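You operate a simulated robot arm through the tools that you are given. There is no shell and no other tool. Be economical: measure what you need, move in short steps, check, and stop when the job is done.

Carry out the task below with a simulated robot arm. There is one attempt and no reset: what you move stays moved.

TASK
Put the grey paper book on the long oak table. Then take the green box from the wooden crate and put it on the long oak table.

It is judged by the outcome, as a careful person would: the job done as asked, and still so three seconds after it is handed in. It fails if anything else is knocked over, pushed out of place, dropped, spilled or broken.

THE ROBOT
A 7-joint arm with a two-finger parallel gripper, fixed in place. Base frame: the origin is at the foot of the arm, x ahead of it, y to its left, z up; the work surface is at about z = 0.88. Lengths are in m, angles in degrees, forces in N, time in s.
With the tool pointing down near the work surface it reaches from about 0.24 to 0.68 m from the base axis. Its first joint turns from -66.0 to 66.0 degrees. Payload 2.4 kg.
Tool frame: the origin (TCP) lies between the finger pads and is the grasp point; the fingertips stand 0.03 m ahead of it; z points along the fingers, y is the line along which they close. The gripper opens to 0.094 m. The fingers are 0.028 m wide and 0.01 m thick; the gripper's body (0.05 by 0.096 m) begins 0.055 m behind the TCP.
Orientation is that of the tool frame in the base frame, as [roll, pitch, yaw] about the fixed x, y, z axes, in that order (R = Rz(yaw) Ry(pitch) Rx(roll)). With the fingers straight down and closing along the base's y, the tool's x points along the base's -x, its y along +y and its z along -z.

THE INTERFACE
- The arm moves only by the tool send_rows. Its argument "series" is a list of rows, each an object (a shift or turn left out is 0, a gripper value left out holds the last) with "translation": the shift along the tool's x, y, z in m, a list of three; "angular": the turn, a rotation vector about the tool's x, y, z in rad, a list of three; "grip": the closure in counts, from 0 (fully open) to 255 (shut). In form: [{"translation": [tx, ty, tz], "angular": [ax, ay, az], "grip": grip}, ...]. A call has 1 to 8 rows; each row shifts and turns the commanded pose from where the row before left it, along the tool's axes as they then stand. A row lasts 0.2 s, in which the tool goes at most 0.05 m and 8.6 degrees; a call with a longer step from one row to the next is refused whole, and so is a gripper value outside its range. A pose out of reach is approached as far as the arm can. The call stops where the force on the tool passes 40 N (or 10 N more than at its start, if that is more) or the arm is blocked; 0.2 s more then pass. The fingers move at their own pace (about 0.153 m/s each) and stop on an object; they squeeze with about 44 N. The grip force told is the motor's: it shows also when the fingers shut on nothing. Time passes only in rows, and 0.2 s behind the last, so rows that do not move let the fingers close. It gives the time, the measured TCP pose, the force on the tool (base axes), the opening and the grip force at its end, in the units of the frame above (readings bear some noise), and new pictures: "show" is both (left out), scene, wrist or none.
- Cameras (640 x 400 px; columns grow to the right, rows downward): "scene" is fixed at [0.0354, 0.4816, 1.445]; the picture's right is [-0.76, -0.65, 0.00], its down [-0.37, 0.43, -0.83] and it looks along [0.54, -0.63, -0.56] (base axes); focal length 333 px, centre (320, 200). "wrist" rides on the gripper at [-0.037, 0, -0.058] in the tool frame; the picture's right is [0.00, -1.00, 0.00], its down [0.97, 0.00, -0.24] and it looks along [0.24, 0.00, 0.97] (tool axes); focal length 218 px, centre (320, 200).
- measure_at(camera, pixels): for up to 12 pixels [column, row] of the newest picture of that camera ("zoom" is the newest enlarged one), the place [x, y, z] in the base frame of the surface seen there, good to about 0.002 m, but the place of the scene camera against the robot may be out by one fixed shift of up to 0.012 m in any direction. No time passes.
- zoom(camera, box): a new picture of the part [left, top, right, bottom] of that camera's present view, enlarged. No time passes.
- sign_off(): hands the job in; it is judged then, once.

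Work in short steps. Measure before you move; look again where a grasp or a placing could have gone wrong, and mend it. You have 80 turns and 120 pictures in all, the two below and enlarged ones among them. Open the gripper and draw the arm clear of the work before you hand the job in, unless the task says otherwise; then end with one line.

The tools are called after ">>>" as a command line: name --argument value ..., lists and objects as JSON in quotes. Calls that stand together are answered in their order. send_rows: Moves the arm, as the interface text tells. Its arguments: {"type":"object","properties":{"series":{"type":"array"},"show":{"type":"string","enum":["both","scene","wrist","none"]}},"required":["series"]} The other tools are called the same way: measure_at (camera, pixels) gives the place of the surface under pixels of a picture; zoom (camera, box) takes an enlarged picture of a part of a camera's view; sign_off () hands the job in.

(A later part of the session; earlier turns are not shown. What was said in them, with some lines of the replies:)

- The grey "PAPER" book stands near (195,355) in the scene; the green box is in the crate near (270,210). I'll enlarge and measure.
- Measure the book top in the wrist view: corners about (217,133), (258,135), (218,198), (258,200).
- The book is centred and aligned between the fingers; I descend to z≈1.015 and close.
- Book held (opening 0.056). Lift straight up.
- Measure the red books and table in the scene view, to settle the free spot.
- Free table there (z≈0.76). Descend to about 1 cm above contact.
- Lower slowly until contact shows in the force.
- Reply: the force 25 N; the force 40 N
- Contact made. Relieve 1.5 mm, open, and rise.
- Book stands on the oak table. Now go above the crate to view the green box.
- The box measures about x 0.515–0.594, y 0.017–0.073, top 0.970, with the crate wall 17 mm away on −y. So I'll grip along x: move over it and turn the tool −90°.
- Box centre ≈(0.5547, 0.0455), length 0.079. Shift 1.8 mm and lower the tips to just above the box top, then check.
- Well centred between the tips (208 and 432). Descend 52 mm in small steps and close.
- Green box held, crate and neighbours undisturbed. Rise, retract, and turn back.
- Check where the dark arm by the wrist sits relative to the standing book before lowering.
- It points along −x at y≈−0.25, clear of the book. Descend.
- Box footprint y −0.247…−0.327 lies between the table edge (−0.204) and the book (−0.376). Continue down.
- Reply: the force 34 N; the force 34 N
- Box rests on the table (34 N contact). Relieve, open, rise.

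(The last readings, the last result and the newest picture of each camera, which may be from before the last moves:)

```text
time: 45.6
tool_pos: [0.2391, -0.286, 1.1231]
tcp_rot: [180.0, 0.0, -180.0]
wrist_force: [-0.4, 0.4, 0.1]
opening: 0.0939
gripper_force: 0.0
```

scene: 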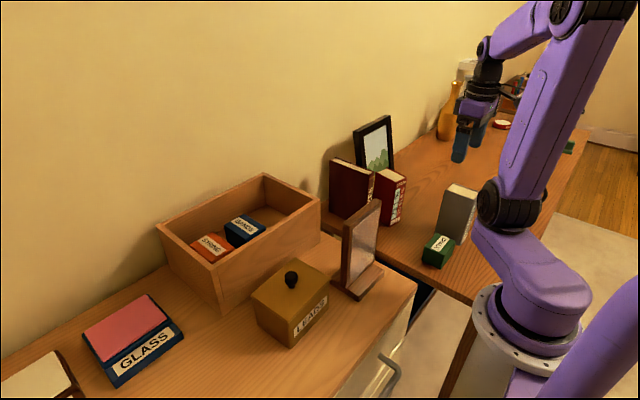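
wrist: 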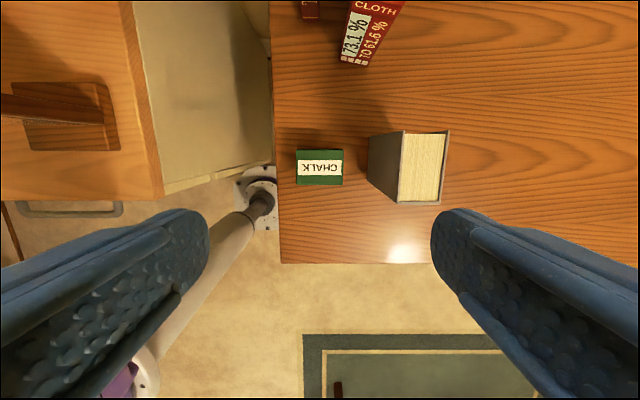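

Both items stand squarely on the oak table and everything else is in place. Raise the arm a bit more and let it settle.

>>> send_rows --series '[{"translation": [0, 0.03, -0.04]}, {"translation": [0, 0.04, -0.02]}, {"translation": [0, 0.04, 0]}, {"translation": [0, 0.04, 0]}, {}]' --show "scene"

```text
time: 46.8
tool_pos: [0.2377, -0.1371, 1.1795]
tcp_rot: [180.0, 0.0, -180.0]
wrist_force: [-0.5, 0.3, -0.6]
opening: 0.094
gripper_force: 0.1
```

scene: 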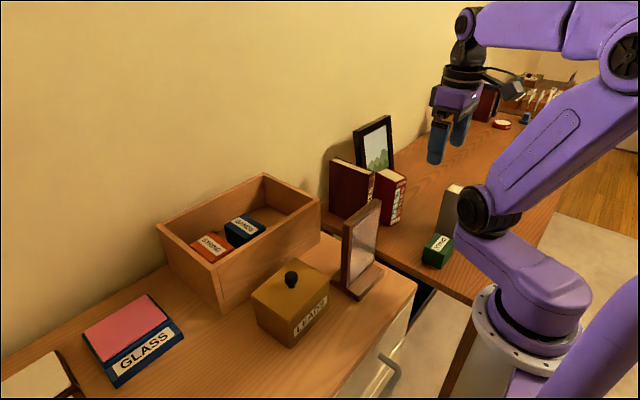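

>>> sign_off

```text
The job is handed in.
```

The grey paper book and the green box are both standing on the long oak table, nothing else appears to have moved, and the gripper is open with the arm drawn clear.
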